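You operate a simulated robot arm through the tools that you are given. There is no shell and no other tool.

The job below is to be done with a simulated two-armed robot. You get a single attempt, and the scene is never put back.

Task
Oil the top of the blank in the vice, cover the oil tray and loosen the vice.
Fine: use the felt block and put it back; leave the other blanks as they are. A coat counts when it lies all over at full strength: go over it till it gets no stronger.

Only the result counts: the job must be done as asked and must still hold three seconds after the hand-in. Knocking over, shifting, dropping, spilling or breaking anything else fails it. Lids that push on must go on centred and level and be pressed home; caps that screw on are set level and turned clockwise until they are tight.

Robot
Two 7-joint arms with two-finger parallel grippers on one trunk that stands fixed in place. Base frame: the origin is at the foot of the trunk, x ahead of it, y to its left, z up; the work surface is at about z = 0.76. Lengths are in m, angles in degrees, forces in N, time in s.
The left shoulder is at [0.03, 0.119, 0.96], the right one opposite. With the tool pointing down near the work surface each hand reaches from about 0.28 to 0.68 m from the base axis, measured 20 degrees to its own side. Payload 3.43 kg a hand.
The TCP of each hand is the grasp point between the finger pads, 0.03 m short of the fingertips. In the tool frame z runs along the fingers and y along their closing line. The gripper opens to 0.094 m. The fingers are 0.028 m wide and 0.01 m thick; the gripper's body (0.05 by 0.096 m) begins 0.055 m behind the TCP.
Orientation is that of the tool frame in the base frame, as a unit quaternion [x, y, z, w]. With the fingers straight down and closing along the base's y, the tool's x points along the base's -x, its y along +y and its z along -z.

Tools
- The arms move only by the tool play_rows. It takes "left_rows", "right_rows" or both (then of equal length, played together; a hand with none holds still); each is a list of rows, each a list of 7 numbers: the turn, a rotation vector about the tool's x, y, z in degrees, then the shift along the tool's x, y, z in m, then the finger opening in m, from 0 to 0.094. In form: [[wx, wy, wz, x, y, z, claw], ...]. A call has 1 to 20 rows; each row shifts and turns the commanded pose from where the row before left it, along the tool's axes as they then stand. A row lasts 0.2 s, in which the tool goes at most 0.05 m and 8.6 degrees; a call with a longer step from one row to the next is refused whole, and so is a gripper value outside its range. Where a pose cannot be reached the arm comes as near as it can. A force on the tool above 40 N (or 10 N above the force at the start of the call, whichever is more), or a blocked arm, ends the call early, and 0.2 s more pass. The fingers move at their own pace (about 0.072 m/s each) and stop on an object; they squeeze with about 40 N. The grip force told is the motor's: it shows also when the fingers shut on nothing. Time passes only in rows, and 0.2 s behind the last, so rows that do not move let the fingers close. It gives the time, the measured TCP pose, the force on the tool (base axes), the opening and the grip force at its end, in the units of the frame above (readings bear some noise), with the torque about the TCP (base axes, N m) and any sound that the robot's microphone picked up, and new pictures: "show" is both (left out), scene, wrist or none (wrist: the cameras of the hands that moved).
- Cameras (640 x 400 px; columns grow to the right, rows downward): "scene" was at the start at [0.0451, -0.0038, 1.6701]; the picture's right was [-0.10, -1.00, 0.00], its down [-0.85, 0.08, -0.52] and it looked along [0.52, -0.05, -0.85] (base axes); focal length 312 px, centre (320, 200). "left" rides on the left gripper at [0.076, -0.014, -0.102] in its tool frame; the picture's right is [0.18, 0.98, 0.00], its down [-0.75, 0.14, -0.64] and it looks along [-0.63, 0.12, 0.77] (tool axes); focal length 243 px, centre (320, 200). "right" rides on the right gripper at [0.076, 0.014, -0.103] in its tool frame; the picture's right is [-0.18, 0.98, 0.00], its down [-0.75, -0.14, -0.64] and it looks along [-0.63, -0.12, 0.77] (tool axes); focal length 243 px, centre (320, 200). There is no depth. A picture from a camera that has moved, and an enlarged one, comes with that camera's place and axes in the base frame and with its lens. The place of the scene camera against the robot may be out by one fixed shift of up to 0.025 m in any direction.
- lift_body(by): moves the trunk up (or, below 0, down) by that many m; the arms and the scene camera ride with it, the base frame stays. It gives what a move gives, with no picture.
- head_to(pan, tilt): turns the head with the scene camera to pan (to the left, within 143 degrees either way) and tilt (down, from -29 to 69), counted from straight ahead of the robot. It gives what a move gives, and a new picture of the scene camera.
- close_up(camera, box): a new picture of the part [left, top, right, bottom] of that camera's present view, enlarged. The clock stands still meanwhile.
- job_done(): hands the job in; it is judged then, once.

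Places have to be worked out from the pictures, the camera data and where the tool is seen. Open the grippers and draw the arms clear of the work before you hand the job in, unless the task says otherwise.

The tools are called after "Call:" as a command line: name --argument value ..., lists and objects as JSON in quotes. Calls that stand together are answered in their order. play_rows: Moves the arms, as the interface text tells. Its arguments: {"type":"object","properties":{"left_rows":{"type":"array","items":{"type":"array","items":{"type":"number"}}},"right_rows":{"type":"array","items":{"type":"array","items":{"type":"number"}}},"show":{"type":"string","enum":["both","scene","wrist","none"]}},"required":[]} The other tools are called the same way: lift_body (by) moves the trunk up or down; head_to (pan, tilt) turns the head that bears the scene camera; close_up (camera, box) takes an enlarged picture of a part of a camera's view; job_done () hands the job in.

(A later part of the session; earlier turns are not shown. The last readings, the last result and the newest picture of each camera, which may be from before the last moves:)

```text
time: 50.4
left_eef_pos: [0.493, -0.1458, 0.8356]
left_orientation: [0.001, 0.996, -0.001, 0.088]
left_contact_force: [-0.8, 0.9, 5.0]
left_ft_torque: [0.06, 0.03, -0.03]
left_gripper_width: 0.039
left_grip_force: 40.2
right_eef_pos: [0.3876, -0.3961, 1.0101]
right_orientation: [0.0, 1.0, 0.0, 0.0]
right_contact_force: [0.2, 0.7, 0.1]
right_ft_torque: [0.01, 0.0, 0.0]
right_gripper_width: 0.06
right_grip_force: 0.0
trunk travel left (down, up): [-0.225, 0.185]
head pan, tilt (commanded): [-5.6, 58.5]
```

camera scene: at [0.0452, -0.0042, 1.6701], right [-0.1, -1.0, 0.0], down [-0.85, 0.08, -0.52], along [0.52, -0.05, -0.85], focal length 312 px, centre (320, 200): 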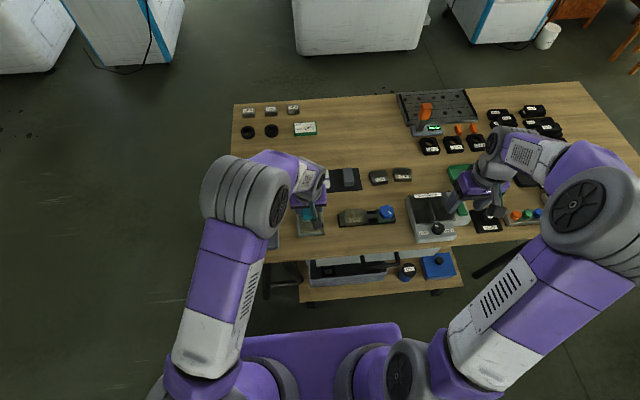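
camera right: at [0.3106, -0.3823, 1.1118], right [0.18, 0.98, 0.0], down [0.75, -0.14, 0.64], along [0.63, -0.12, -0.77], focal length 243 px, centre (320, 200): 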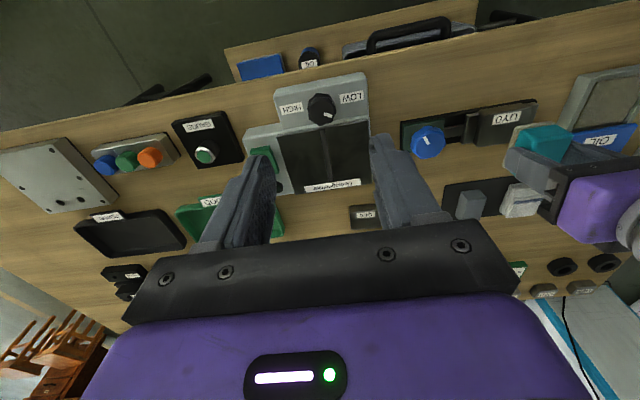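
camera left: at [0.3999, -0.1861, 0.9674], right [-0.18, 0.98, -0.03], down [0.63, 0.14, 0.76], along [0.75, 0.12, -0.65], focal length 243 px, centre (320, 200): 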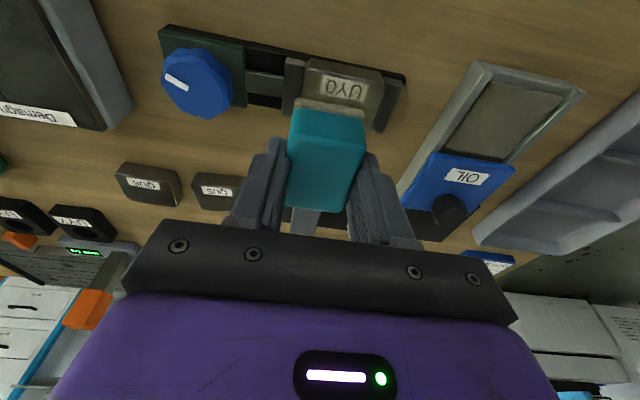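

Contact is 5 N at the +y third. I press slightly more, rub along x here, then lift and swing clear to view.

Call:
play_rows --left_rows '[[0, 0, 0, -0.0059, 0, 0.0017, 0.025], [0, 0, 0, 0.0059, 0, -0.001, 0.025], [0, 0, 0, 0.0059, 0, -0.001, 0.025], [0, 0, 0, -0.0059, 0, 0.001, 0.025], [0, 0, 0, -0.0059, 0, 0.001, 0.025], [0, 0, 0, 0.0059, 0, -0.001, 0.025], [0, 0, 0, 0.0059, 0, -0.001, 0.025], [0, 0, 0, -0.0059, 0, 0.001, 0.025], [0, 0, 0, -0.0026, 0, -0.0148, 0.025], [0, 0, 0, -0.0056, 0, -0.0315, 0.025], [0, 0, 0, 0.001, 0.042, -0.0001, 0.025], [0, 0, 0, 0.001, 0.042, -0.0001, 0.025], [0, 0, 0, 0.001, 0.042, -0.0001, 0.025], [0, 0, 0, 0, 0, 0, 0.025]]' --show "wrist"

Call:
close_up --camera "scene" --box '[340, 205, 370, 230]'

Call:
close_up --camera "left" --box '[65, 10, 185, 120]'

Call:
close_up --camera "right" --box '[455, 95, 545, 155]'

Call:
close_up --camera "scene" --box '[325, 195, 405, 245]'

```text
time: 53.4
left_eef_pos: [0.4881, -0.0197, 0.8805]
left_orientation: [0.001, 0.996, 0.0, 0.087]
left_contact_force: [-0.2, -0.2, -1.0]
left_ft_torque: [0.02, 0.01, 0.0]
left_gripper_width: 0.0393
left_grip_force: 39.6
right_eef_pos: [0.3882, -0.3965, 1.0091]
right_orientation: [0.0, 1.0, 0.001, 0.0]
right_contact_force: [0.3, -0.2, -0.1]
right_ft_torque: [0.03, 0.02, 0.03]
right_gripper_width: 0.0599
right_grip_force: 0.1
trunk travel left (down, up): [-0.225, 0.185]
head pan, tilt (commanded): [-5.6, 58.5]
camera left: at [0.395, -0.0331, 0.9673], right [-0.18, 0.98, -0.03], down [0.63, 0.14, 0.76], along [0.76, 0.12, -0.64], focal length 243 px, centre (320, 200)
```

left: 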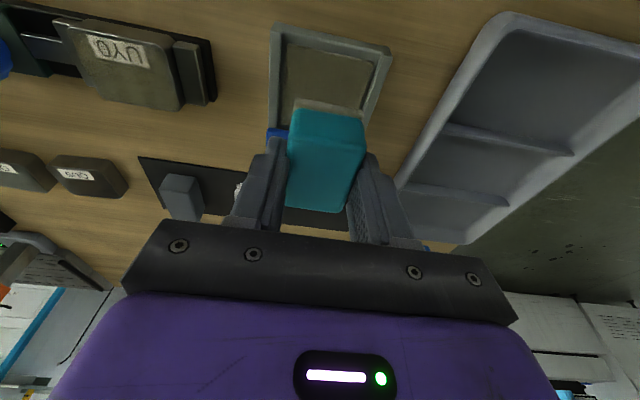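

```text
16.00 times, centred on (355, 218) of scene
camera zoom: at [0.045, -0.0047, 1.6701], right [-0.1, -1.0, 0.0], down [-0.85, 0.08, -0.52], along [0.52, -0.05, -0.85], focal length 4988 px, centre (-240, -80)
```

zoom: 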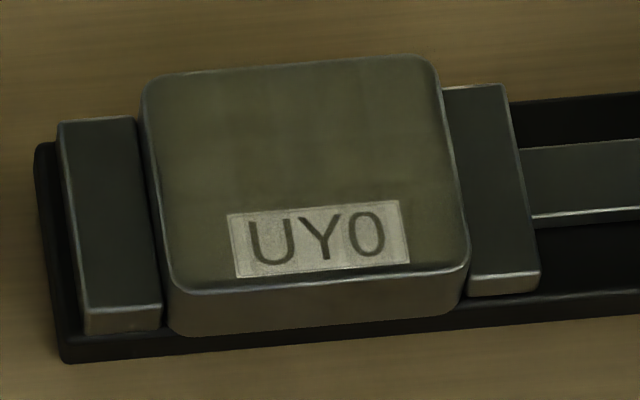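

```text
3.64 times, centred on (125, 65) of left
camera zoom: at [0.395, -0.0331, 0.9673], right [-0.18, 0.98, -0.03], down [0.63, 0.14, 0.76], along [0.76, 0.12, -0.64], focal length 882 px, centre (1029, 691)
```

zoom: 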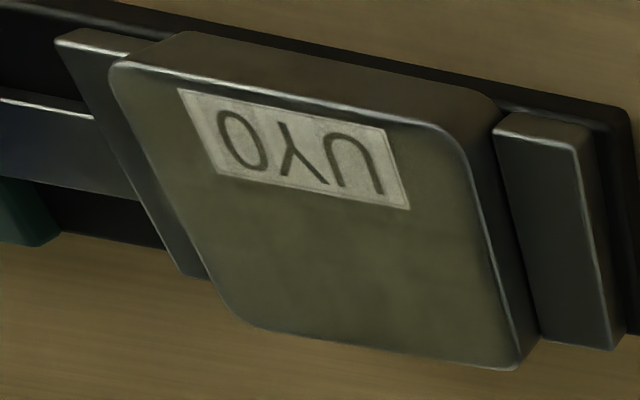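

```text
6.67 times, centred on (500, 125) of right
camera zoom: at [0.3105, -0.3829, 1.1115], right [0.18, 0.98, 0.0], down [0.75, -0.14, 0.64], along [0.63, -0.12, -0.77], focal length 1618 px, centre (-880, 700)
```

zoom: 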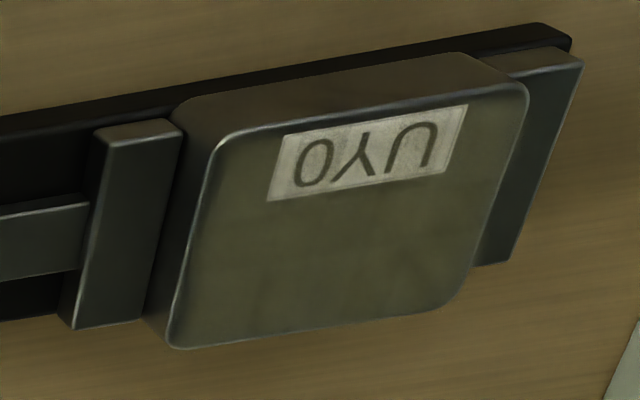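

```text
8.00 times, centred on (365, 220) of scene
camera zoom: at [0.045, -0.0047, 1.6701], right [-0.1, -1.0, 0.0], down [-0.85, 0.08, -0.52], along [0.52, -0.05, -0.85], focal length 2494 px, centre (-40, 40)
```

zoom: 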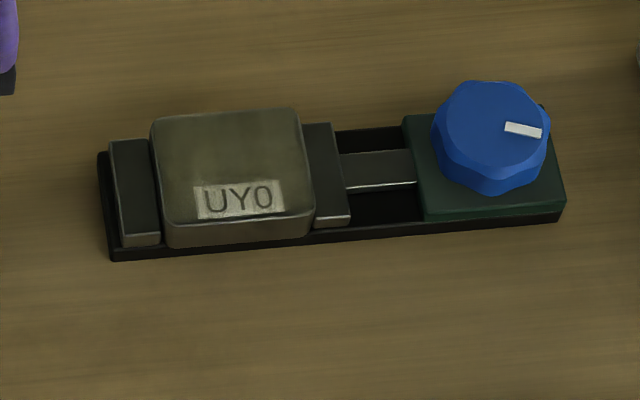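

The knob has stayed put this time, and the film is more even, but the ends toward the jaws still look a touch paler. I dip again and carry the felt to y=-0.178 for edge passes.

Call:
play_rows --left_rows '[[0, 0, 0, 0.0025, 0, 0.02, 0.025], [0, 0, 0, 0.003, 0, 0.018, 0.025], [0, 0, 0, 0.0024, 0, 0.0145, 0.025], [0, 0, 0, 0.0008, 0, 0.003, 0.025], [0, 0, 0, 0.0004, 0, 0.002, 0.025], [0, 0, 0, 0, 0, 0, 0.025], [0, 0, 0, 0, 0.005, 0, 0.025], [0, 0, 0, 0, -0.005, 0, 0.025], [0, 0, 0, 0, -0.005, 0, 0.025], [0, 0, 0, 0, 0.005, 0, 0.025], [0, 0, 0, 0, 0, 0, 0.025], [0, 0, 0, -0.0029, 0, -0.0162, 0.025], [0, 0, 0, -0.0052, 0, -0.0295, 0.025], [0, 0, 0, -0.0021, 0, -0.0119, 0.025], [0, 0, 0, -0.0009, -0.0396, 0.0001, 0.025], [0, 0, 0, -0.0009, -0.0396, 0.0001, 0.025], [0, 0, 0, -0.0009, -0.0396, 0.0001, 0.025], [0, 0, 0, -0.0009, -0.0396, 0.0001, 0.025], [0, 0, 0, 0, 0, 0, 0.025]]' --show "none"

```text
time: 57.4
left_eef_pos: [0.4955, -0.1787, 0.882]
left_orientation: [0.0, 0.996, 0.0, 0.087]
left_contact_force: [0.0, 0.5, -1.0]
left_ft_torque: [0.01, -0.02, 0.01]
left_gripper_width: 0.0391
left_grip_force: 40.6
right_eef_pos: [0.3869, -0.3956, 1.0103]
right_orientation: [-0.001, 1.0, 0.0, 0.001]
right_contact_force: [0.7, 0.7, -0.5]
right_ft_torque: [-0.04, 0.02, 0.01]
right_gripper_width: 0.06
right_grip_force: 0.0
trunk travel left (down, up): [-0.225, 0.185]
head pan, tilt (commanded): [-5.6, 58.5]
```

Over the -y edge. I lower to contact, rub along x three cycles, then hop across to y≈-0.138.

Call:
play_rows --left_rows '[[0, 0, 0, 0.0048, 0, 0.0225, 0.025], [0, 0, 0, 0.0036, 0, 0.018, 0.025], [0, 0, 0, 0.0028, 0, 0.0063, 0.025], [0, 0, 0, -0.0069, 0, 0.0012, 0.025], [0, 0, 0, 0.0069, 0, -0.0012, 0.025], [0, 0, 0, 0.0069, 0, -0.0012, 0.025], [0, 0, 0, -0.0069, 0, 0.0012, 0.025], [0, 0, 0, -0.0069, 0, 0.0012, 0.025], [0, 0, 0, 0.0069, 0, -0.0012, 0.025], [0, 0, 0, 0.0069, 0, -0.0012, 0.025], [0, 0, 0, -0.0069, 0, 0.0012, 0.025], [0, 0, 0, -0.0069, 0, 0.0012, 0.025], [0, 0, 0, 0.0069, 0, -0.0012, 0.025], [0, 0, 0, 0.0069, 0, -0.0012, 0.025], [0, 0, 0, -0.0069, 0, 0.0012, 0.025]]' --show "none"

```text
time: 60.6
left_eef_pos: [0.4905, -0.1786, 0.8353]
left_orientation: [0.001, 0.996, -0.001, 0.088]
left_contact_force: [-10.4, 3.2, 32.3]
left_ft_torque: [0.22, 0.31, 0.03]
left_gripper_width: 0.0392
left_grip_force: 40.0
right_eef_pos: [0.3849, -0.395, 1.0108]
right_orientation: [0.001, 1.0, -0.001, 0.001]
right_contact_force: [-0.3, -0.1, -0.7]
right_ft_torque: [0.01, -0.01, 0.03]
right_gripper_width: 0.0601
right_grip_force: 0.1
trunk travel left (down, up): [-0.225, 0.185]
head pan, tilt (commanded): [-5.6, 58.5]
```

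Force was 32 N, more than intended; I hop across to y≈-0.138 and come down 2.5 mm less deep, then rub along x there.

Call:
play_rows --left_rows '[[0, 0, 0, -0.0014, 0, -0.0079, 0.025], [0, 0, 0, 0, 0.02, 0, 0.025], [0, 0, 0, 0, 0.02, 0, 0.025], [0, 0, 0, 0.001, 0, 0.0055, 0.025], [0, 0, 0, -0.0069, 0, 0.0012, 0.025], [0, 0, 0, 0.0069, 0, -0.0012, 0.025], [0, 0, 0, 0.0069, 0, -0.0012, 0.025], [0, 0, 0, -0.0069, 0, 0.0012, 0.025], [0, 0, 0, -0.0069, 0, 0.0012, 0.025], [0, 0, 0, 0.0069, 0, -0.0012, 0.025], [0, 0, 0, 0.0069, 0, -0.0012, 0.025], [0, 0, 0, -0.0069, 0, 0.0012, 0.025]]' --show "none"

```text
time: 63.2
left_eef_pos: [0.4926, -0.1383, 0.8365]
left_orientation: [0.0, 0.996, 0.0, 0.087]
left_contact_force: [-0.6, 0.3, 0.0]
left_ft_torque: [0.02, -0.03, 0.0]
left_gripper_width: 0.039
left_grip_force: 40.2
right_eef_pos: [0.3868, -0.3965, 1.0096]
right_orientation: [0.001, 1.0, 0.0, 0.0]
right_contact_force: [0.2, 0.4, 0.4]
right_ft_torque: [0.03, -0.03, -0.01]
right_gripper_width: 0.06
right_grip_force: 0.1
trunk travel left (down, up): [-0.225, 0.185]
head pan, tilt (commanded): [-5.6, 58.5]
```

There is no contact at this height. I lower 2 mm more and rub along x here.

Call:
play_rows --left_rows '[[0, 0, 0, 0.0002, 0, 0.001, 0.025], [0, 0, 0, 0.0002, 0, 0.001, 0.025], [0, 0, 0, -0.0069, 0, 0.0012, 0.025], [0, 0, 0, 0.0069, 0, -0.0012, 0.025], [0, 0, 0, 0.0069, 0, -0.0012, 0.025], [0, 0, 0, -0.0069, 0, 0.0012, 0.025]]' --show "none"

```text
time: 64.6
left_eef_pos: [0.4911, -0.1397, 0.8359]
left_orientation: [0.0, 0.996, 0.0, 0.087]
left_contact_force: [-4.8, -0.3, 12.7]
left_ft_torque: [-0.12, 0.1, 0.01]
left_gripper_width: 0.039
left_grip_force: 39.9
right_eef_pos: [0.3864, -0.3962, 1.0096]
right_orientation: [0.0, 1.0, 0.0, 0.0]
right_contact_force: [0.2, -0.2, 0.3]
right_ft_torque: [-0.03, 0.01, 0.0]
right_gripper_width: 0.0598
right_grip_force: 0.0
trunk travel left (down, up): [-0.225, 0.185]
head pan, tilt (commanded): [-5.6, 58.5]
```

Now 12.7 N. I do two more cycles along x here, then one stroke in the middle, lift and swing clear to look.

Call:
play_rows --left_rows '[[0, 0, 0, -0.0069, 0, 0.0012, 0.025], [0, 0, 0, 0.0069, 0, -0.0012, 0.025], [0, 0, 0, 0.0069, 0, -0.0012, 0.025], [0, 0, 0, -0.0069, 0, 0.0012, 0.025], [0, 0, 0, -0.0069, 0, 0.0012, 0.025], [0, 0, 0, 0.0069, 0, -0.0012, 0.025], [0, 0, 0, 0.0069, 0, -0.0012, 0.025], [0, 0, 0, -0.0069, 0, 0.0012, 0.025], [0, 0, 0, -0.0026, 0, -0.0148, 0.025], [0, 0, 0, -0.0056, 0, -0.0315, 0.025], [0, 0, 0, 0.001, 0.039, -0.0001, 0.025], [0, 0, 0, 0.001, 0.039, -0.0001, 0.025], [0, 0, 0, 0.001, 0.041, -0.0001, 0.025], [0, 0, 0, 0, 0, 0, 0.025]]' --show "wrist"

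Call:
close_up --camera "scene" --box '[340, 205, 370, 230]'

Call:
close_up --camera "left" --box '[65, 10, 185, 120]'

Call:
close_up --camera "right" --box '[455, 95, 545, 155]'

Call:
close_up --camera "scene" --box '[325, 195, 405, 245]'

```text
time: 67.6
left_eef_pos: [0.4894, -0.0199, 0.8807]
left_orientation: [0.001, 0.996, 0.0, 0.086]
left_contact_force: [0.2, 0.2, -1.1]
left_ft_torque: [0.0, -0.03, 0.02]
left_gripper_width: 0.0392
left_grip_force: 40.3
right_eef_pos: [0.386, -0.3968, 1.0096]
right_orientation: [0.0, 1.0, 0.001, 0.0]
right_contact_force: [-0.3, -0.2, -0.7]
right_ft_torque: [0.03, 0.0, 0.01]
right_gripper_width: 0.0599
right_grip_force: 0.1
trunk travel left (down, up): [-0.225, 0.185]
head pan, tilt (commanded): [-5.6, 58.5]
camera left: at [0.396, -0.0337, 0.9683], right [-0.18, 0.98, -0.03], down [0.63, 0.14, 0.76], along [0.76, 0.12, -0.64], focal length 243 px, centre (320, 200)
```

left: 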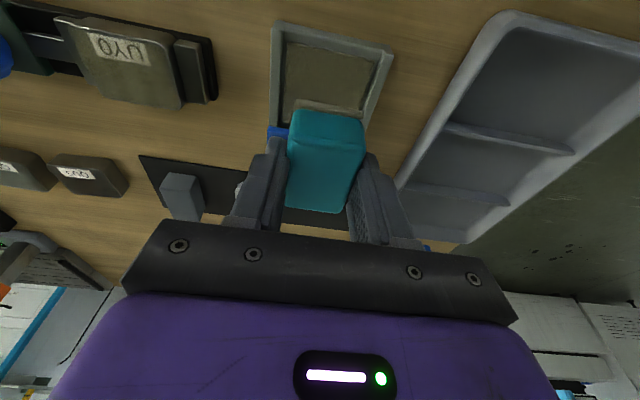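

```text
16.00 times, centred on (355, 218) of scene
camera zoom: at [0.045, -0.0046, 1.6701], right [-0.1, -1.0, 0.0], down [-0.85, 0.08, -0.52], along [0.52, -0.05, -0.85], focal length 4988 px, centre (-240, -80)
```

zoom: 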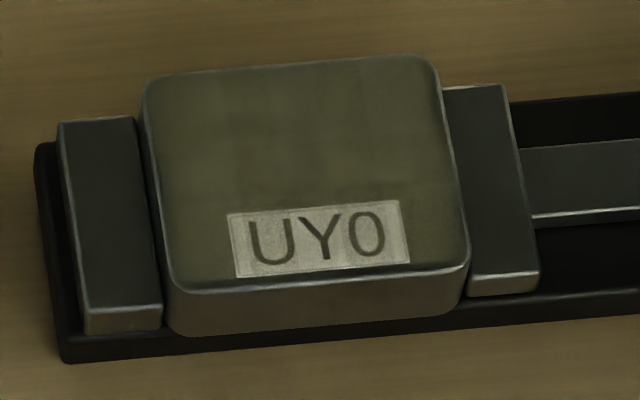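

```text
3.64 times, centred on (125, 65) of left
camera zoom: at [0.396, -0.0337, 0.9683], right [-0.18, 0.98, -0.03], down [0.63, 0.14, 0.76], along [0.76, 0.12, -0.64], focal length 882 px, centre (1029, 691)
```

zoom: 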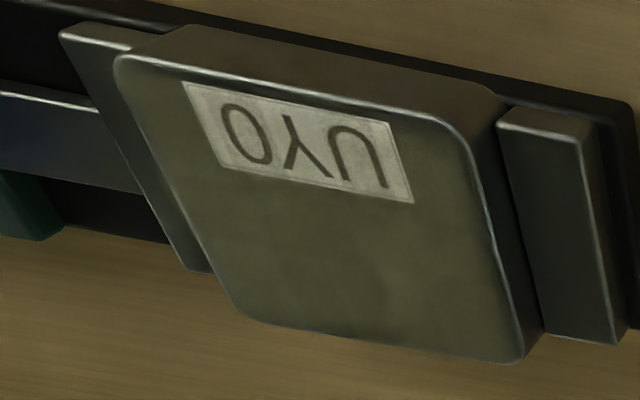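

```text
6.67 times, centred on (500, 125) of right
camera zoom: at [0.3105, -0.3829, 1.1115], right [0.18, 0.98, 0.0], down [0.75, -0.14, 0.64], along [0.63, -0.12, -0.77], focal length 1618 px, centre (-880, 700)
```

zoom: 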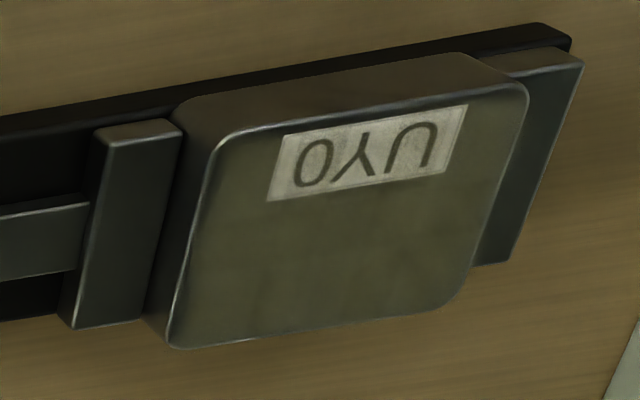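

```text
8.00 times, centred on (365, 220) of scene
camera zoom: at [0.045, -0.0046, 1.6701], right [-0.1, -1.0, 0.0], down [-0.85, 0.08, -0.52], along [0.52, -0.05, -0.85], focal length 2494 px, centre (-40, 40)
```

zoom: 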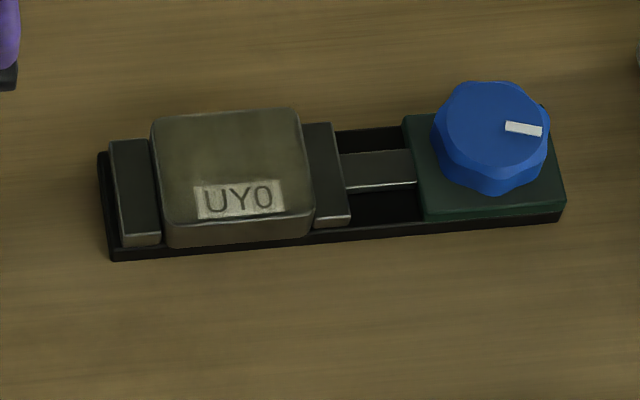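

Compared with the previous look, the film has hardly changed, which suggests saturation. I zoom tighter on the blank's top from two cameras to check for paler areas.

Call:
close_up --camera "scene" --box '[346, 207, 364, 221]'

Call:
close_up --camera "left" --box '[90, 20, 170, 115]'

Call:
close_up --camera "right" --box '[475, 105, 535, 150]'

```text
16.00 times, centred on (355, 214) of scene
camera zoom: at [0.045, -0.0046, 1.6701], right [-0.1, -1.0, 0.0], down [-0.85, 0.08, -0.52], along [0.52, -0.05, -0.85], focal length 4988 px, centre (-240, -24)
```

zoom: 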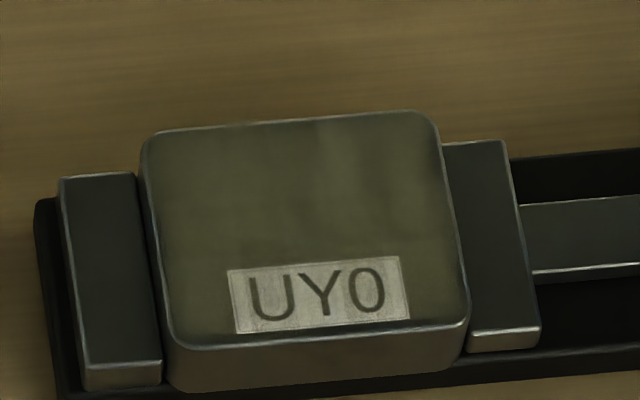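

```text
4.21 times, centred on (130, 68) of left
camera zoom: at [0.396, -0.0337, 0.9683], right [-0.18, 0.98, -0.03], down [0.63, 0.14, 0.76], along [0.76, 0.12, -0.64], focal length 1022 px, centre (1120, 758)
```

zoom: 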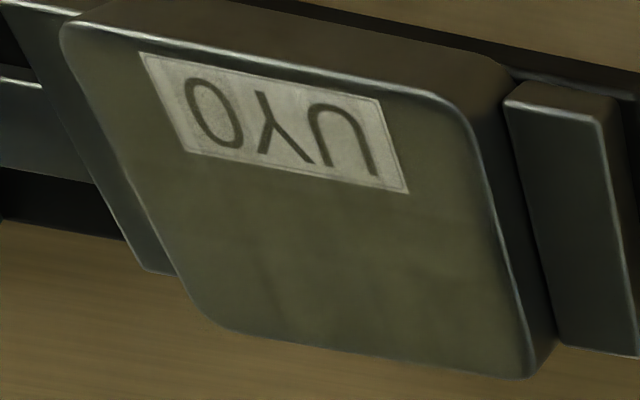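

```text
8.89 times, centred on (505, 128) of right
camera zoom: at [0.3105, -0.3829, 1.1115], right [0.18, 0.98, 0.0], down [0.75, -0.14, 0.64], along [0.63, -0.12, -0.77], focal length 2157 px, centre (-1324, 844)
```

zoom: 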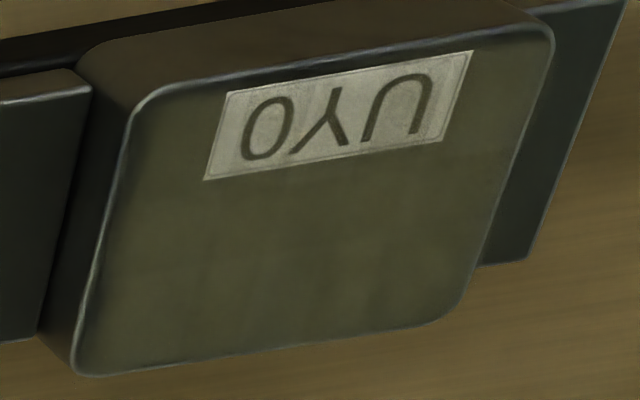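

There are still faint differences between the label's middle and ends, so I do another full round: dip again and go to y=-0.174.

Call:
play_rows --left_rows '[[0, 0, 0, 0.003, 0, 0.02, 0.025], [0, 0, 0, 0.003, 0, 0.018, 0.025], [0, 0, 0, 0.0024, 0, 0.0145, 0.025], [0, 0, 0, 0.0008, 0, 0.003, 0.025], [0, 0, 0, 0.0005, 0, 0.0025, 0.025], [0, 0, 0, 0, 0, 0, 0.025], [0, 0, 0, 0, 0.006, 0, 0.025], [0, 0, 0, 0, -0.006, 0, 0.025], [0, 0, 0, 0, -0.006, 0, 0.025], [0, 0, 0, 0, 0.006, 0, 0.025], [0, 0, 0, 0, 0, 0, 0.025], [0, 0, 0, -0.0029, 0, -0.0162, 0.025], [0, 0, 0, -0.0052, 0, -0.0295, 0.025], [0, 0, 0, -0.0021, 0, -0.0119, 0.025], [0, 0, 0, -0.0004, -0.0386, 0.0001, 0.025], [0, 0, 0, -0.0004, -0.0386, 0.0001, 0.025], [0, 0, 0, -0.0004, -0.0386, 0.0001, 0.025], [0, 0, 0, -0.0004, -0.0386, 0.0001, 0.025], [0, 0, 0, 0, 0, 0, 0.025]]' --show "none"

```text
time: 71.6
left_eef_pos: [0.4921, -0.1739, 0.8803]
left_orientation: [0.0, 0.996, 0.0, 0.088]
left_contact_force: [-0.6, 0.4, 0.4]
left_ft_torque: [0.01, -0.01, -0.03]
left_gripper_width: 0.039
left_grip_force: 40.2
right_eef_pos: [0.3876, -0.396, 1.0097]
right_orientation: [0.0, 1.0, 0.001, 0.0]
right_contact_force: [0.2, 1.0, -0.1]
right_ft_torque: [-0.01, 0.0, 0.0]
right_gripper_width: 0.0601
right_grip_force: 0.1
trunk travel left (down, up): [-0.225, 0.185]
head pan, tilt (commanded): [-5.6, 58.5]
```

I lower to contact at y=-0.174 and rub along x with long strokes, then hop to y=-0.144 and do the same.

Call:
play_rows --left_rows '[[0, 0, 0, 0.0038, 0, 0.0225, 0.025], [0, 0, 0, 0.003, 0, 0.0168, 0.025], [0, 0, 0, 0.0012, 0, 0.006, 0.025], [0, 0, 0, -0.0069, 0, 0.0012, 0.025], [0, 0, 0, 0.0138, 0, -0.0024, 0.025], [0, 0, 0, -0.0138, 0, 0.0024, 0.025], [0, 0, 0, 0.0138, 0, -0.0024, 0.025], [0, 0, 0, -0.0138, 0, 0.0024, 0.025], [0, 0, 0, 0.0138, 0, -0.0024, 0.025], [0, 0, 0, -0.0069, 0, 0.0012, 0.025], [0, 0, 0, -0.0012, 0.015, -0.0069, 0.025], [0, 0, 0, 0.0012, 0.015, 0.0069, 0.025], [0, 0, 0, -0.0069, 0, 0.0012, 0.025], [0, 0, 0, 0.0138, 0, -0.0024, 0.025], [0, 0, 0, -0.0138, 0, 0.0024, 0.025], [0, 0, 0, 0.0138, 0, -0.0024, 0.025], [0, 0, 0, -0.0138, 0, 0.0024, 0.025], [0, 0, 0, 0.0138, 0, -0.0024, 0.025], [0, 0, 0, -0.0069, 0, 0.0012, 0.025], [0, 0, 0, 0, 0, 0, 0.025]]' --show "none"

```text
time: 75.8
left_eef_pos: [0.4896, -0.1442, 0.8348]
left_orientation: [0.0, 0.996, -0.001, 0.089]
left_contact_force: [-10.0, -0.4, 26.9]
left_ft_torque: [0.0, 0.41, 0.0]
left_gripper_width: 0.0389
left_grip_force: 40.3
right_eef_pos: [0.3852, -0.3969, 1.0103]
right_orientation: [-0.001, 1.0, 0.0, 0.0]
right_contact_force: [0.5, 0.7, -0.2]
right_ft_torque: [-0.01, 0.0, -0.01]
right_gripper_width: 0.06
right_grip_force: 0.1
trunk travel left (down, up): [-0.225, 0.185]
head pan, tilt (commanded): [-5.6, 58.5]
```

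27 N here. I hop back to the middle with 1 mm less depth, rub there, then lift and swing clear to compare.

Call:
play_rows --left_rows '[[0, 0, 0, -0.0012, -0.0075, -0.0069, 0.025], [0, 0, 0, 0.001, -0.0075, 0.0059, 0.025], [0, 0, 0, -0.0069, 0, 0.0012, 0.025], [0, 0, 0, 0.0138, 0, -0.0024, 0.025], [0, 0, 0, -0.0138, 0, 0.0024, 0.025], [0, 0, 0, 0.0138, 0, -0.0024, 0.025], [0, 0, 0, -0.0069, 0, 0.0012, 0.025], [0, 0, 0, 0, 0, 0, 0.025], [0, 0, 0, -0.0028, 0, -0.016, 0.025], [0, 0, 0, -0.0054, 0, -0.0305, 0.025], [0, 0, 0, 0.0008, 0.0348, -0.0001, 0.025], [0, 0, 0, 0.0008, 0.0348, -0.0001, 0.025], [0, 0, 0, 0.0008, 0.0348, -0.0001, 0.025], [0, 0, 0, 0.0008, 0.0348, -0.0001, 0.025], [0, 0, 0, 0, 0, 0, 0.025]]' --show "wrist"

Call:
close_up --camera "scene" --box '[340, 205, 370, 230]'

Call:
close_up --camera "left" --box '[90, 20, 170, 115]'

Call:
close_up --camera "right" --box '[475, 105, 535, 150]'

Call:
close_up --camera "scene" --box '[325, 195, 405, 245]'

```text
time: 79.0
left_eef_pos: [0.4874, -0.0198, 0.8816]
left_orientation: [0.001, 0.996, -0.001, 0.087]
left_contact_force: [0.0, -0.1, -0.7]
left_ft_torque: [0.02, 0.01, -0.01]
left_gripper_width: 0.0391
left_grip_force: 39.8
right_eef_pos: [0.3875, -0.3959, 1.0091]
right_orientation: [0.0, 1.0, 0.0, 0.001]
right_contact_force: [-0.4, -0.2, 0.7]
right_ft_torque: [-0.02, 0.0, -0.01]
right_gripper_width: 0.0599
right_grip_force: 0.0
trunk travel left (down, up): [-0.225, 0.185]
head pan, tilt (commanded): [-5.6, 58.5]
camera left: at [0.3942, -0.0332, 0.968], right [-0.18, 0.98, -0.03], down [0.63, 0.14, 0.76], along [0.76, 0.12, -0.64], focal length 243 px, centre (320, 200)
```

left: 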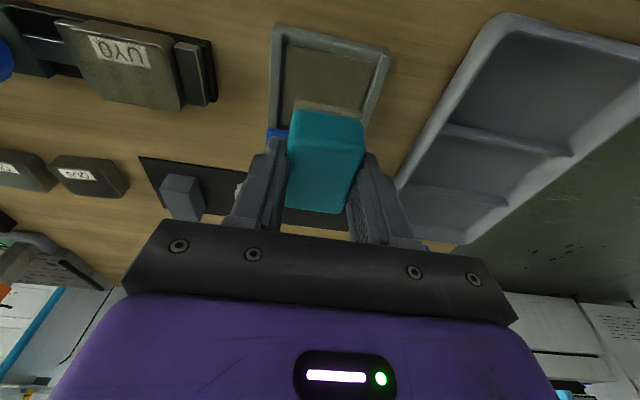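

```text
16.00 times, centred on (355, 218) of scene
camera zoom: at [0.0452, -0.0043, 1.6701], right [-0.1, -1.0, 0.0], down [-0.85, 0.08, -0.52], along [0.52, -0.05, -0.85], focal length 4988 px, centre (-240, -80)
```

zoom: 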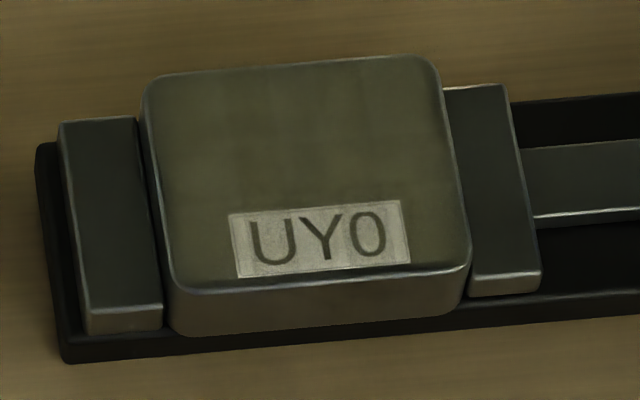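

```text
4.21 times, centred on (130, 68) of left
camera zoom: at [0.3942, -0.0332, 0.968], right [-0.18, 0.98, -0.03], down [0.63, 0.14, 0.76], along [0.76, 0.12, -0.64], focal length 1022 px, centre (1120, 758)
```

zoom: 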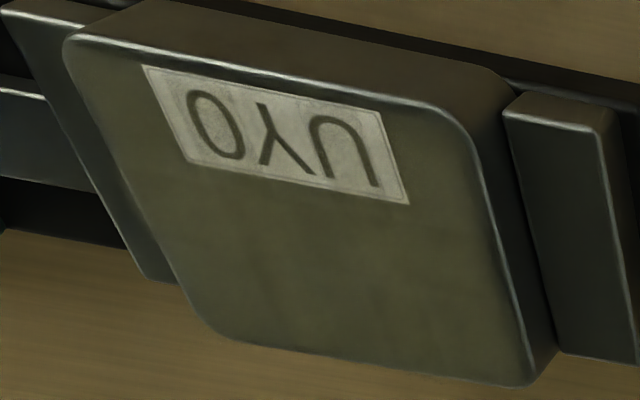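

```text
8.89 times, centred on (505, 128) of right
camera zoom: at [0.3107, -0.3826, 1.1115], right [0.18, 0.98, 0.0], down [0.75, -0.14, 0.64], along [0.63, -0.12, -0.77], focal length 2157 px, centre (-1324, 844)
```

zoom: 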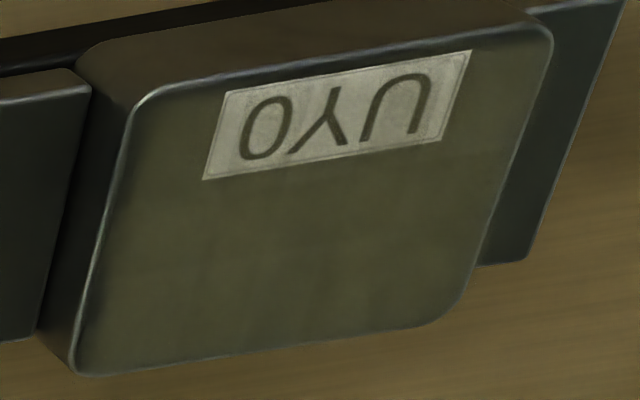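

```text
8.00 times, centred on (365, 220) of scene
camera zoom: at [0.0452, -0.0043, 1.6701], right [-0.1, -1.0, 0.0], down [-0.85, 0.08, -0.52], along [0.52, -0.05, -0.85], focal length 2494 px, centre (-40, 40)
```

zoom: 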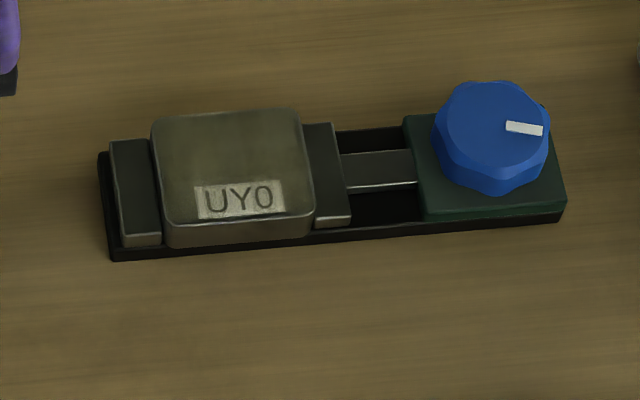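

The film now looks uniform from the right camera. To be sure it gets no stronger, I do one last complete round, with dips first and then four positions from the -y edge to the +y edge.

Call:
play_rows --left_rows '[[0, 0, 0, 0.002, 0, 0.02, 0.025], [0, 0, 0, 0.003, 0, 0.018, 0.025], [0, 0, 0, 0.0024, 0, 0.0145, 0.025], [0, 0, 0, 0.0008, 0, 0.004, 0.025], [0, 0, 0, 0.0005, 0, 0.0025, 0.025], [0, 0, 0, 0, 0, 0, 0.025], [0, 0, 0, 0, 0.006, 0, 0.025], [0, 0, 0, 0, -0.006, 0, 0.025], [0, 0, 0, 0, -0.006, 0, 0.025], [0, 0, 0, 0, 0.006, 0, 0.025], [0, 0, 0, 0, 0, 0, 0.025], [0, 0, 0, -0.0029, 0, -0.0165, 0.025], [0, 0, 0, -0.0052, 0, -0.0295, 0.025], [0, 0, 0, -0.0021, 0, -0.0119, 0.025], [0, 0, 0, -0.0009, -0.0396, 0.0001, 0.025], [0, 0, 0, -0.0009, -0.0396, 0.0001, 0.025], [0, 0, 0, -0.0009, -0.0396, 0.0001, 0.025], [0, 0, 0, -0.0009, -0.0396, 0.0001, 0.025], [0, 0, 0, 0, 0, 0, 0.025]]' --show "none"

```text
time: 83.0
left_eef_pos: [0.4912, -0.1787, 0.8812]
left_orientation: [0.0, 0.996, 0.001, 0.088]
left_contact_force: [1.0, -0.4, -0.4]
left_ft_torque: [0.04, -0.01, 0.0]
left_gripper_width: 0.0393
left_grip_force: 40.1
right_eef_pos: [0.3877, -0.397, 1.0088]
right_orientation: [0.001, 1.0, 0.0, 0.0]
right_contact_force: [-0.7, -0.6, -0.4]
right_ft_torque: [0.0, 0.01, 0.01]
right_gripper_width: 0.0599
right_grip_force: 0.1
trunk travel left (down, up): [-0.225, 0.185]
head pan, tilt (commanded): [-5.6, 58.5]
```

At y=-0.179, z 0.881. I lower to contact, rub along x, hop +14 mm and repeat, then hop again.

Call:
play_rows --left_rows '[[0, 0, 0, 0.0038, 0, 0.0225, 0.025], [0, 0, 0, 0.003, 0, 0.0172, 0.025], [0, 0, 0, 0.0012, 0, 0.0063, 0.025], [0, 0, 0, -0.0079, 0, 0.0014, 0.025], [0, 0, 0, 0.0158, 0, -0.0028, 0.025], [0, 0, 0, -0.0158, 0, 0.0028, 0.025], [0, 0, 0, 0.0158, 0, -0.0028, 0.025], [0, 0, 0, -0.0079, 0, 0.0014, 0.025], [0, 0, 0, -0.0012, 0.007, -0.0069, 0.025], [0, 0, 0, 0.0012, 0.007, 0.0069, 0.025], [0, 0, 0, -0.0079, 0, 0.0014, 0.025], [0, 0, 0, 0.0158, 0, -0.0028, 0.025], [0, 0, 0, -0.0158, 0, 0.0028, 0.025], [0, 0, 0, 0.0158, 0, -0.0028, 0.025], [0, 0, 0, -0.0079, 0, 0.0014, 0.025], [0, 0, 0, -0.0012, 0.007, -0.0069, 0.025], [0, 0, 0, 0.0012, 0.007, 0.0069, 0.025], [0, 0, 0, 0, 0, 0, 0.025]]' --show "none"

```text
time: 86.8
left_eef_pos: [0.4949, -0.151, 0.8371]
left_orientation: [0.0, 0.996, 0.0, 0.088]
left_contact_force: [-1.7, 0.0, 2.1]
left_ft_torque: [-0.02, 0.02, 0.03]
left_gripper_width: 0.0392
left_grip_force: 40.6
right_eef_pos: [0.3882, -0.3971, 1.0112]
right_orientation: [0.001, 1.0, 0.0, 0.0]
right_contact_force: [0.5, -0.7, 0.5]
right_ft_torque: [-0.02, -0.02, -0.01]
right_gripper_width: 0.0602
right_grip_force: 0.0
trunk travel left (down, up): [-0.225, 0.185]
head pan, tilt (commanded): [-5.6, 58.5]
```

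Only 2 N here, so I lower 1.5 mm and rub at y=-0.151 and -0.137, then hop back to -0.172 and rub again with this pressure.

Call:
play_rows --left_rows '[[0, 0, 0, 0.0003, 0, 0.0015, 0.025], [0, 0, 0, -0.0069, 0, 0.0012, 0.025], [0, 0, 0, 0.0148, 0, -0.0026, 0.025], [0, 0, 0, -0.0148, 0, 0.0026, 0.025], [0, 0, 0, 0.0148, 0, -0.0026, 0.025], [0, 0, 0, -0.0069, 0, 0.0012, 0.025], [0, 0, 0, -0.0012, 0.007, -0.0069, 0.025], [0, 0, 0, 0.0012, 0.007, 0.0069, 0.025], [0, 0, 0, -0.0079, 0, 0.0014, 0.025], [0, 0, 0, 0.0158, 0, -0.0028, 0.025], [0, 0, 0, -0.0158, 0, 0.0028, 0.025], [0, 0, 0, 0.0079, 0, -0.0014, 0.025], [0, 0, 0, -0.0012, -0.0175, -0.0069, 0.025], [0, 0, 0, 0.0012, -0.0175, 0.0069, 0.025], [0, 0, 0, -0.0079, 0, 0.0014, 0.025], [0, 0, 0, 0.0158, 0, -0.0028, 0.025], [0, 0, 0, -0.0158, 0, 0.0028, 0.025], [0, 0, 0, 0.0158, 0, -0.0028, 0.025], [0, 0, 0, -0.0079, 0, 0.0014, 0.025], [0, 0, 0, 0, 0, 0, 0.025]]' --show "none"

```text
time: 91.0
left_eef_pos: [0.4893, -0.1725, 0.8354]
left_orientation: [0.001, 0.996, 0.0, 0.088]
left_contact_force: [-10.5, 4.4, 29.4]
left_ft_torque: [0.23, 0.29, 0.07]
left_gripper_width: 0.0389
left_grip_force: 40.2
right_eef_pos: [0.3854, -0.396, 1.011]
right_orientation: [0.0, 1.0, -0.001, 0.001]
right_contact_force: [0.7, 0.5, 0.9]
right_ft_torque: [0.03, -0.03, 0.02]
right_gripper_width: 0.06
right_grip_force: 0.0
trunk travel left (down, up): [-0.225, 0.185]
head pan, tilt (commanded): [-5.6, 58.5]
```

The round is complete with firm contact. I lift and swing clear to compare the film with the previous look.

Call:
play_rows --left_rows '[[0, 0, 0, -0.0028, 0, -0.016, 0.025], [0, 0, 0, -0.0054, 0, -0.0305, 0.025], [0, 0, 0, 0.0008, 0.038, -0.0001, 0.025], [0, 0, 0, 0.0008, 0.038, -0.0001, 0.025], [0, 0, 0, 0.0008, 0.038, -0.0001, 0.025], [0, 0, 0, 0.0008, 0.038, -0.0001, 0.025], [0, 0, 0, 0, 0, 0, 0.025]]' --show "wrist"

Call:
close_up --camera "scene" --box '[340, 205, 370, 230]'

Call:
close_up --camera "left" --box '[90, 20, 170, 115]'

Call:
close_up --camera "right" --box '[475, 105, 535, 150]'

Call:
close_up --camera "scene" --box '[325, 195, 405, 245]'

```text
time: 92.6
left_eef_pos: [0.4903, -0.0208, 0.8808]
left_orientation: [0.001, 0.996, 0.0, 0.087]
left_contact_force: [0.3, 0.2, -0.2]
left_ft_torque: [-0.03, 0.02, 0.02]
left_gripper_width: 0.0392
left_grip_force: 39.5
right_eef_pos: [0.3875, -0.3962, 1.0091]
right_orientation: [0.0, 1.0, 0.0, 0.0]
right_contact_force: [0.7, 0.0, -0.6]
right_ft_torque: [-0.02, 0.02, 0.01]
right_gripper_width: 0.0602
right_grip_force: 0.1
trunk travel left (down, up): [-0.225, 0.185]
head pan, tilt (commanded): [-5.6, 58.5]
camera left: at [0.3968, -0.0343, 0.9678], right [-0.18, 0.98, -0.03], down [0.63, 0.14, 0.76], along [0.76, 0.12, -0.65], focal length 243 px, centre (320, 200)
```

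left: 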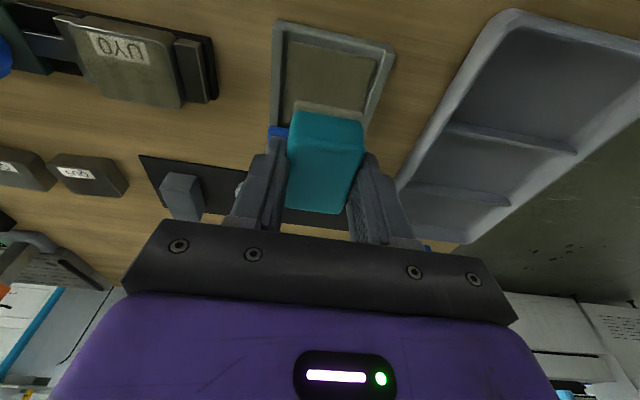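

```text
16.00 times, centred on (355, 218) of scene
camera zoom: at [0.0452, -0.0043, 1.6701], right [-0.1, -1.0, 0.0], down [-0.85, 0.08, -0.52], along [0.52, -0.05, -0.85], focal length 4988 px, centre (-240, -80)
```

zoom: 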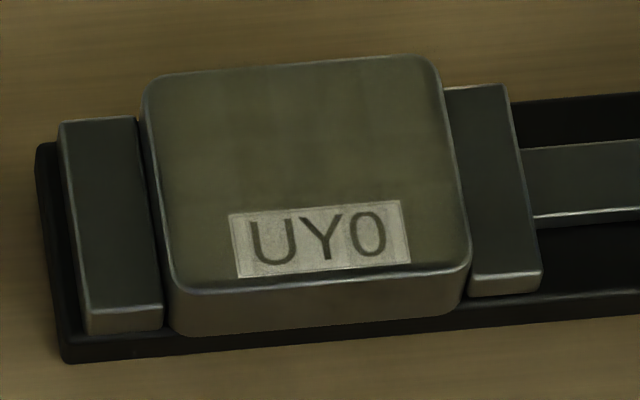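

```text
4.21 times, centred on (130, 68) of left
camera zoom: at [0.3968, -0.0343, 0.9678], right [-0.18, 0.98, -0.03], down [0.63, 0.14, 0.76], along [0.76, 0.12, -0.65], focal length 1022 px, centre (1120, 758)
```

zoom: 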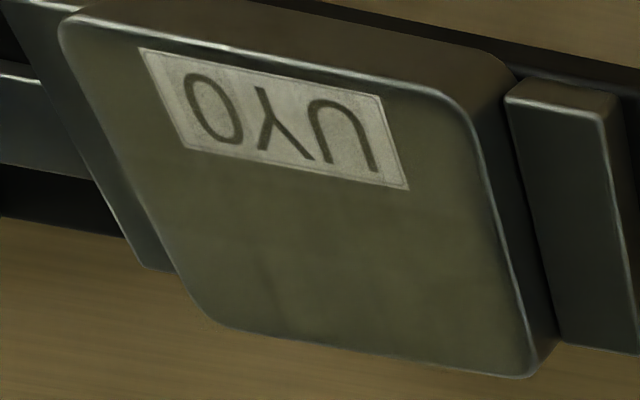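

```text
8.89 times, centred on (505, 128) of right
camera zoom: at [0.3107, -0.3826, 1.1115], right [0.18, 0.98, 0.0], down [0.75, -0.14, 0.64], along [0.63, -0.12, -0.77], focal length 2157 px, centre (-1324, 844)
```

zoom: 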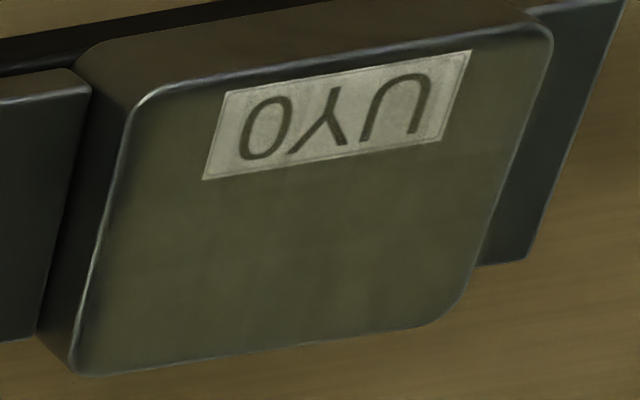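

```text
8.00 times, centred on (365, 220) of scene
camera zoom: at [0.0452, -0.0043, 1.6701], right [-0.1, -1.0, 0.0], down [-0.85, 0.08, -0.52], along [0.52, -0.05, -0.85], focal length 2494 px, centre (-40, 40)
```

zoom: 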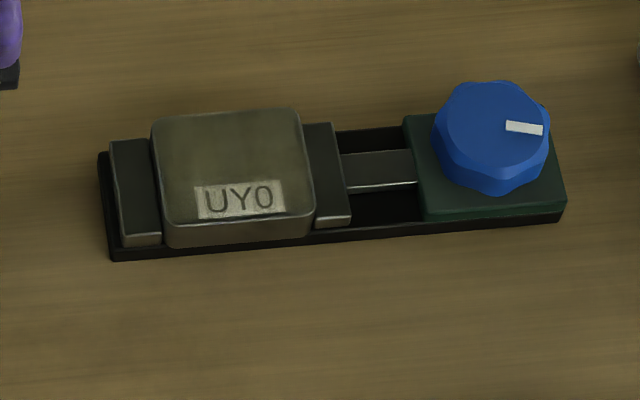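

The film matches the previous look from all cameras, so it has stopped getting stronger. I take one last high zoom from the left and right cameras to check the label ends and corners.

Call:
close_up --camera "left" --box '[90, 25, 150, 65]'

Call:
close_up --camera "left" --box '[125, 60, 185, 115]'

Call:
close_up --camera "right" --box '[490, 105, 530, 130]'

```text
10.00 times, centred on (120, 45) of left
camera zoom: at [0.3968, -0.0343, 0.9678], right [-0.18, 0.98, -0.03], down [0.63, 0.14, 0.76], along [0.76, 0.12, -0.65], focal length 2426 px, centre (2320, 1750)
```

zoom: 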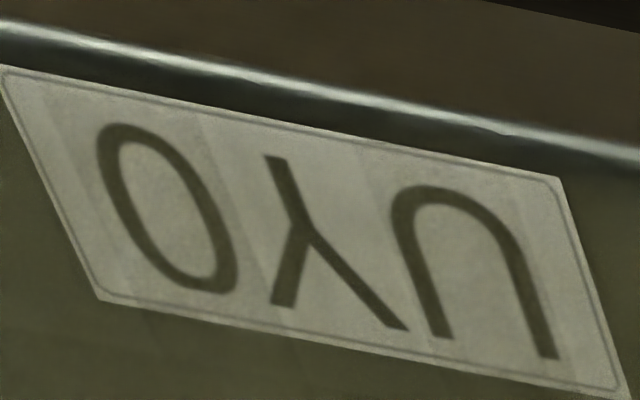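

```text
7.27 times, centred on (155, 88) of left
camera zoom: at [0.3968, -0.0343, 0.9678], right [-0.18, 0.98, -0.03], down [0.63, 0.14, 0.76], along [0.76, 0.12, -0.65], focal length 1764 px, centre (1520, 1018)
```

zoom: 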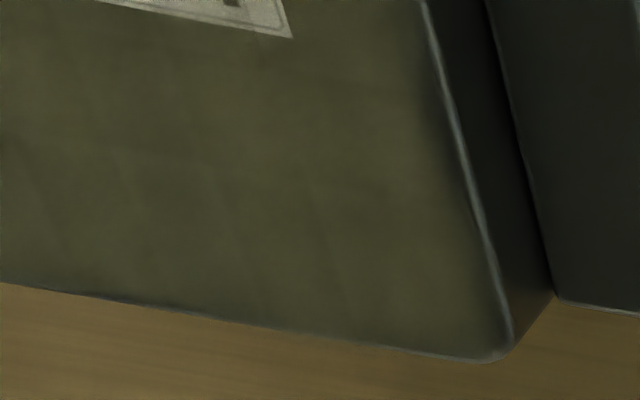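

```text
16.00 times, centred on (510, 118) of right
camera zoom: at [0.3107, -0.3826, 1.1115], right [0.18, 0.98, 0.0], down [0.75, -0.14, 0.64], along [0.63, -0.12, -0.77], focal length 3882 px, centre (-2720, 1520)
```

zoom: 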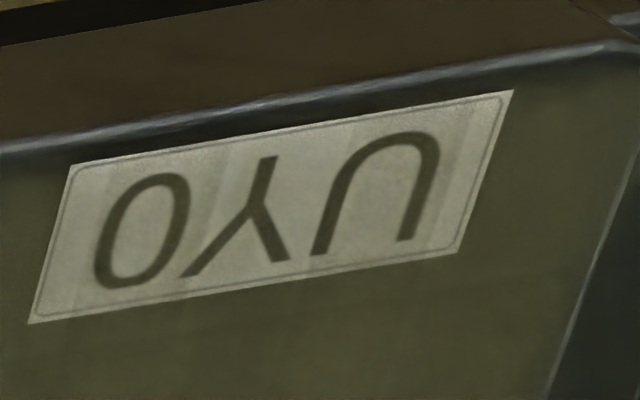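

The label shows only faint streaks, but the strip along the near edge looks darker. I zoom on the near corners to see whether that's the rounded edge or missing oil.

Call:
close_up --camera "left" --box '[130, 30, 170, 60]'

Call:
close_up --camera "left" --box '[85, 15, 125, 45]'

Call:
close_up --camera "right" --box '[478, 110, 503, 130]'

Call:
close_up --camera "scene" --box '[344, 210, 369, 228]'

```text
13.33 times, centred on (150, 45) of left
camera zoom: at [0.3968, -0.0343, 0.9678], right [-0.18, 0.98, -0.03], down [0.63, 0.14, 0.76], along [0.76, 0.12, -0.65], focal length 3235 px, centre (2587, 2267)
```

zoom: 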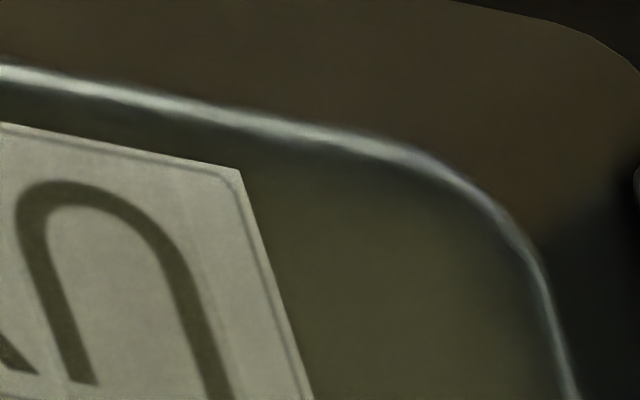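

```text
13.33 times, centred on (105, 30) of left
camera zoom: at [0.3968, -0.0343, 0.9678], right [-0.18, 0.98, -0.03], down [0.63, 0.14, 0.76], along [0.76, 0.12, -0.65], focal length 3235 px, centre (3187, 2467)
```

zoom: 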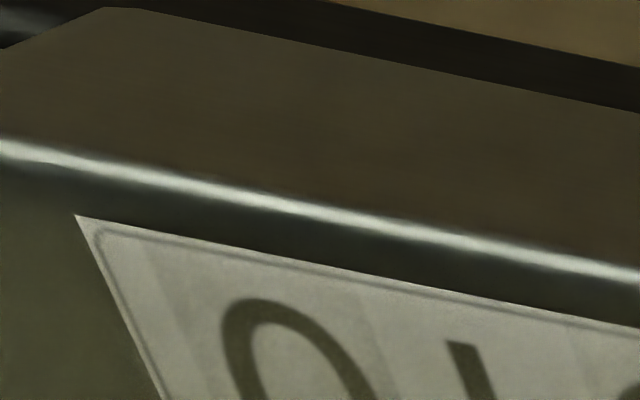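

```text
16.00 times, centred on (490, 120) of right
camera zoom: at [0.3107, -0.3826, 1.1115], right [0.18, 0.98, 0.0], down [0.75, -0.14, 0.64], along [0.63, -0.12, -0.77], focal length 3882 px, centre (-2408, 1480)
```

zoom: 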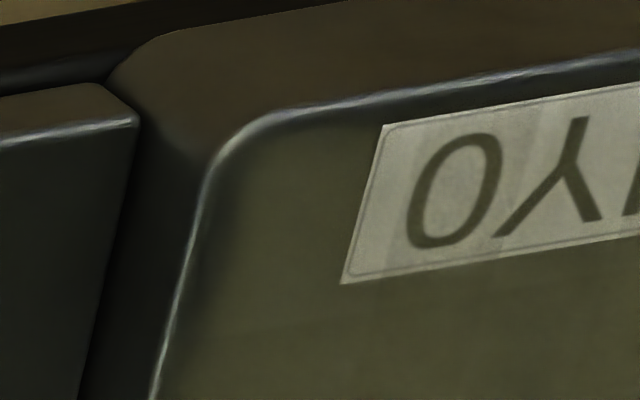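

```text
16.00 times, centred on (356, 219) of scene
camera zoom: at [0.0452, -0.0043, 1.6701], right [-0.1, -1.0, 0.0], down [-0.85, 0.08, -0.52], along [0.52, -0.05, -0.85], focal length 4988 px, centre (-264, -104)
```

zoom: 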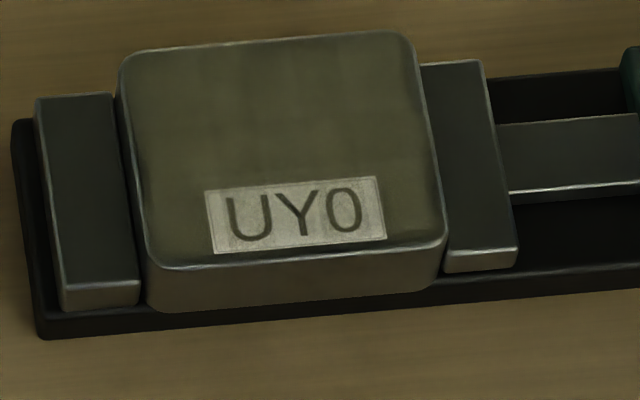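

The dark rim looks like the rounded edge, and the streaks are faint. Since the right camera is stationary I can compare exactly, so I do one more heavy round: a firmer dip first.

Call:
play_rows --left_rows '[[0, 0, 0, 0.004, 0.001, 0.02, 0.025], [0, 0, 0, 0.003, 0, 0.018, 0.025], [0, 0, 0, 0.0024, 0, 0.0145, 0.025], [0, 0, 0, 0.0008, 0, 0.0035, 0.025], [0, 0, 0, 0.0005, 0, 0.0025, 0.025], [0, 0, 0, 0, 0, 0, 0.025], [0, 0, 0, 0, 0.006, 0, 0.025], [0, 0, 0, 0, -0.006, 0, 0.025], [0, 0, 0, 0, -0.006, 0, 0.025], [0, 0, 0, 0, 0.006, 0, 0.025], [0, 0, 0, 0, 0, 0, 0.025], [0, 0, 0, 0, 0, 0, 0.025]]' --show "none"

```text
time: 95.2
left_eef_pos: [0.4885, -0.0212, 0.8249]
left_orientation: [0.0, 0.996, -0.003, 0.091]
left_contact_force: [2.0, -8.3, 33.2]
left_ft_torque: [-0.09, 0.48, 0.09]
left_gripper_width: 0.039
left_grip_force: 39.9
right_eef_pos: [0.3862, -0.3978, 1.0087]
right_orientation: [0.0, 1.0, 0.0, 0.001]
right_contact_force: [-0.3, -0.9, 0.5]
right_ft_torque: [-0.02, -0.02, 0.01]
right_gripper_width: 0.06
right_grip_force: 0.0
trunk travel left (down, up): [-0.225, 0.185]
head pan, tilt (commanded): [-5.6, 58.5]
```

A firm dip (33 N). I lift and carry it to y≈-0.176 over the blank.

Call:
play_rows --left_rows '[[0, 0, 0, -0.0029, 0, -0.0162, 0.025], [0, 0, 0, -0.0052, 0, -0.0295, 0.025], [0, 0, 0, -0.0021, 0, -0.0119, 0.025], [0, 0, 0, -0.0009, -0.0391, 0.0001, 0.025], [0, 0, 0, -0.0009, -0.0391, 0.0001, 0.025], [0, 0, 0, -0.0009, -0.0391, 0.0001, 0.025], [0, 0, 0, -0.0009, -0.0391, 0.0001, 0.025], [0, 0, 0, 0, 0, 0, 0.025], [0, 0, 0, 0.0038, 0, 0.0215, 0.025], [0, 0, 0, 0.003, 0, 0.0165, 0.025], [0, 0, 0, 0, 0, 0, 0.025]]' --show "none"

```text
time: 97.6
left_eef_pos: [0.4924, -0.1761, 0.8395]
left_orientation: [0.0, 0.996, 0.0, 0.087]
left_contact_force: [0.3, -0.3, 0.2]
left_ft_torque: [0.04, 0.0, -0.01]
left_gripper_width: 0.039
left_grip_force: 39.9
right_eef_pos: [0.3871, -0.3963, 1.0096]
right_orientation: [0.0, 1.0, 0.001, 0.0]
right_contact_force: [-0.3, 0.3, 0.4]
right_ft_torque: [0.04, -0.01, 0.02]
right_gripper_width: 0.0598
right_grip_force: 0.0
trunk travel left (down, up): [-0.225, 0.185]
head pan, tilt (commanded): [-5.6, 58.5]
```

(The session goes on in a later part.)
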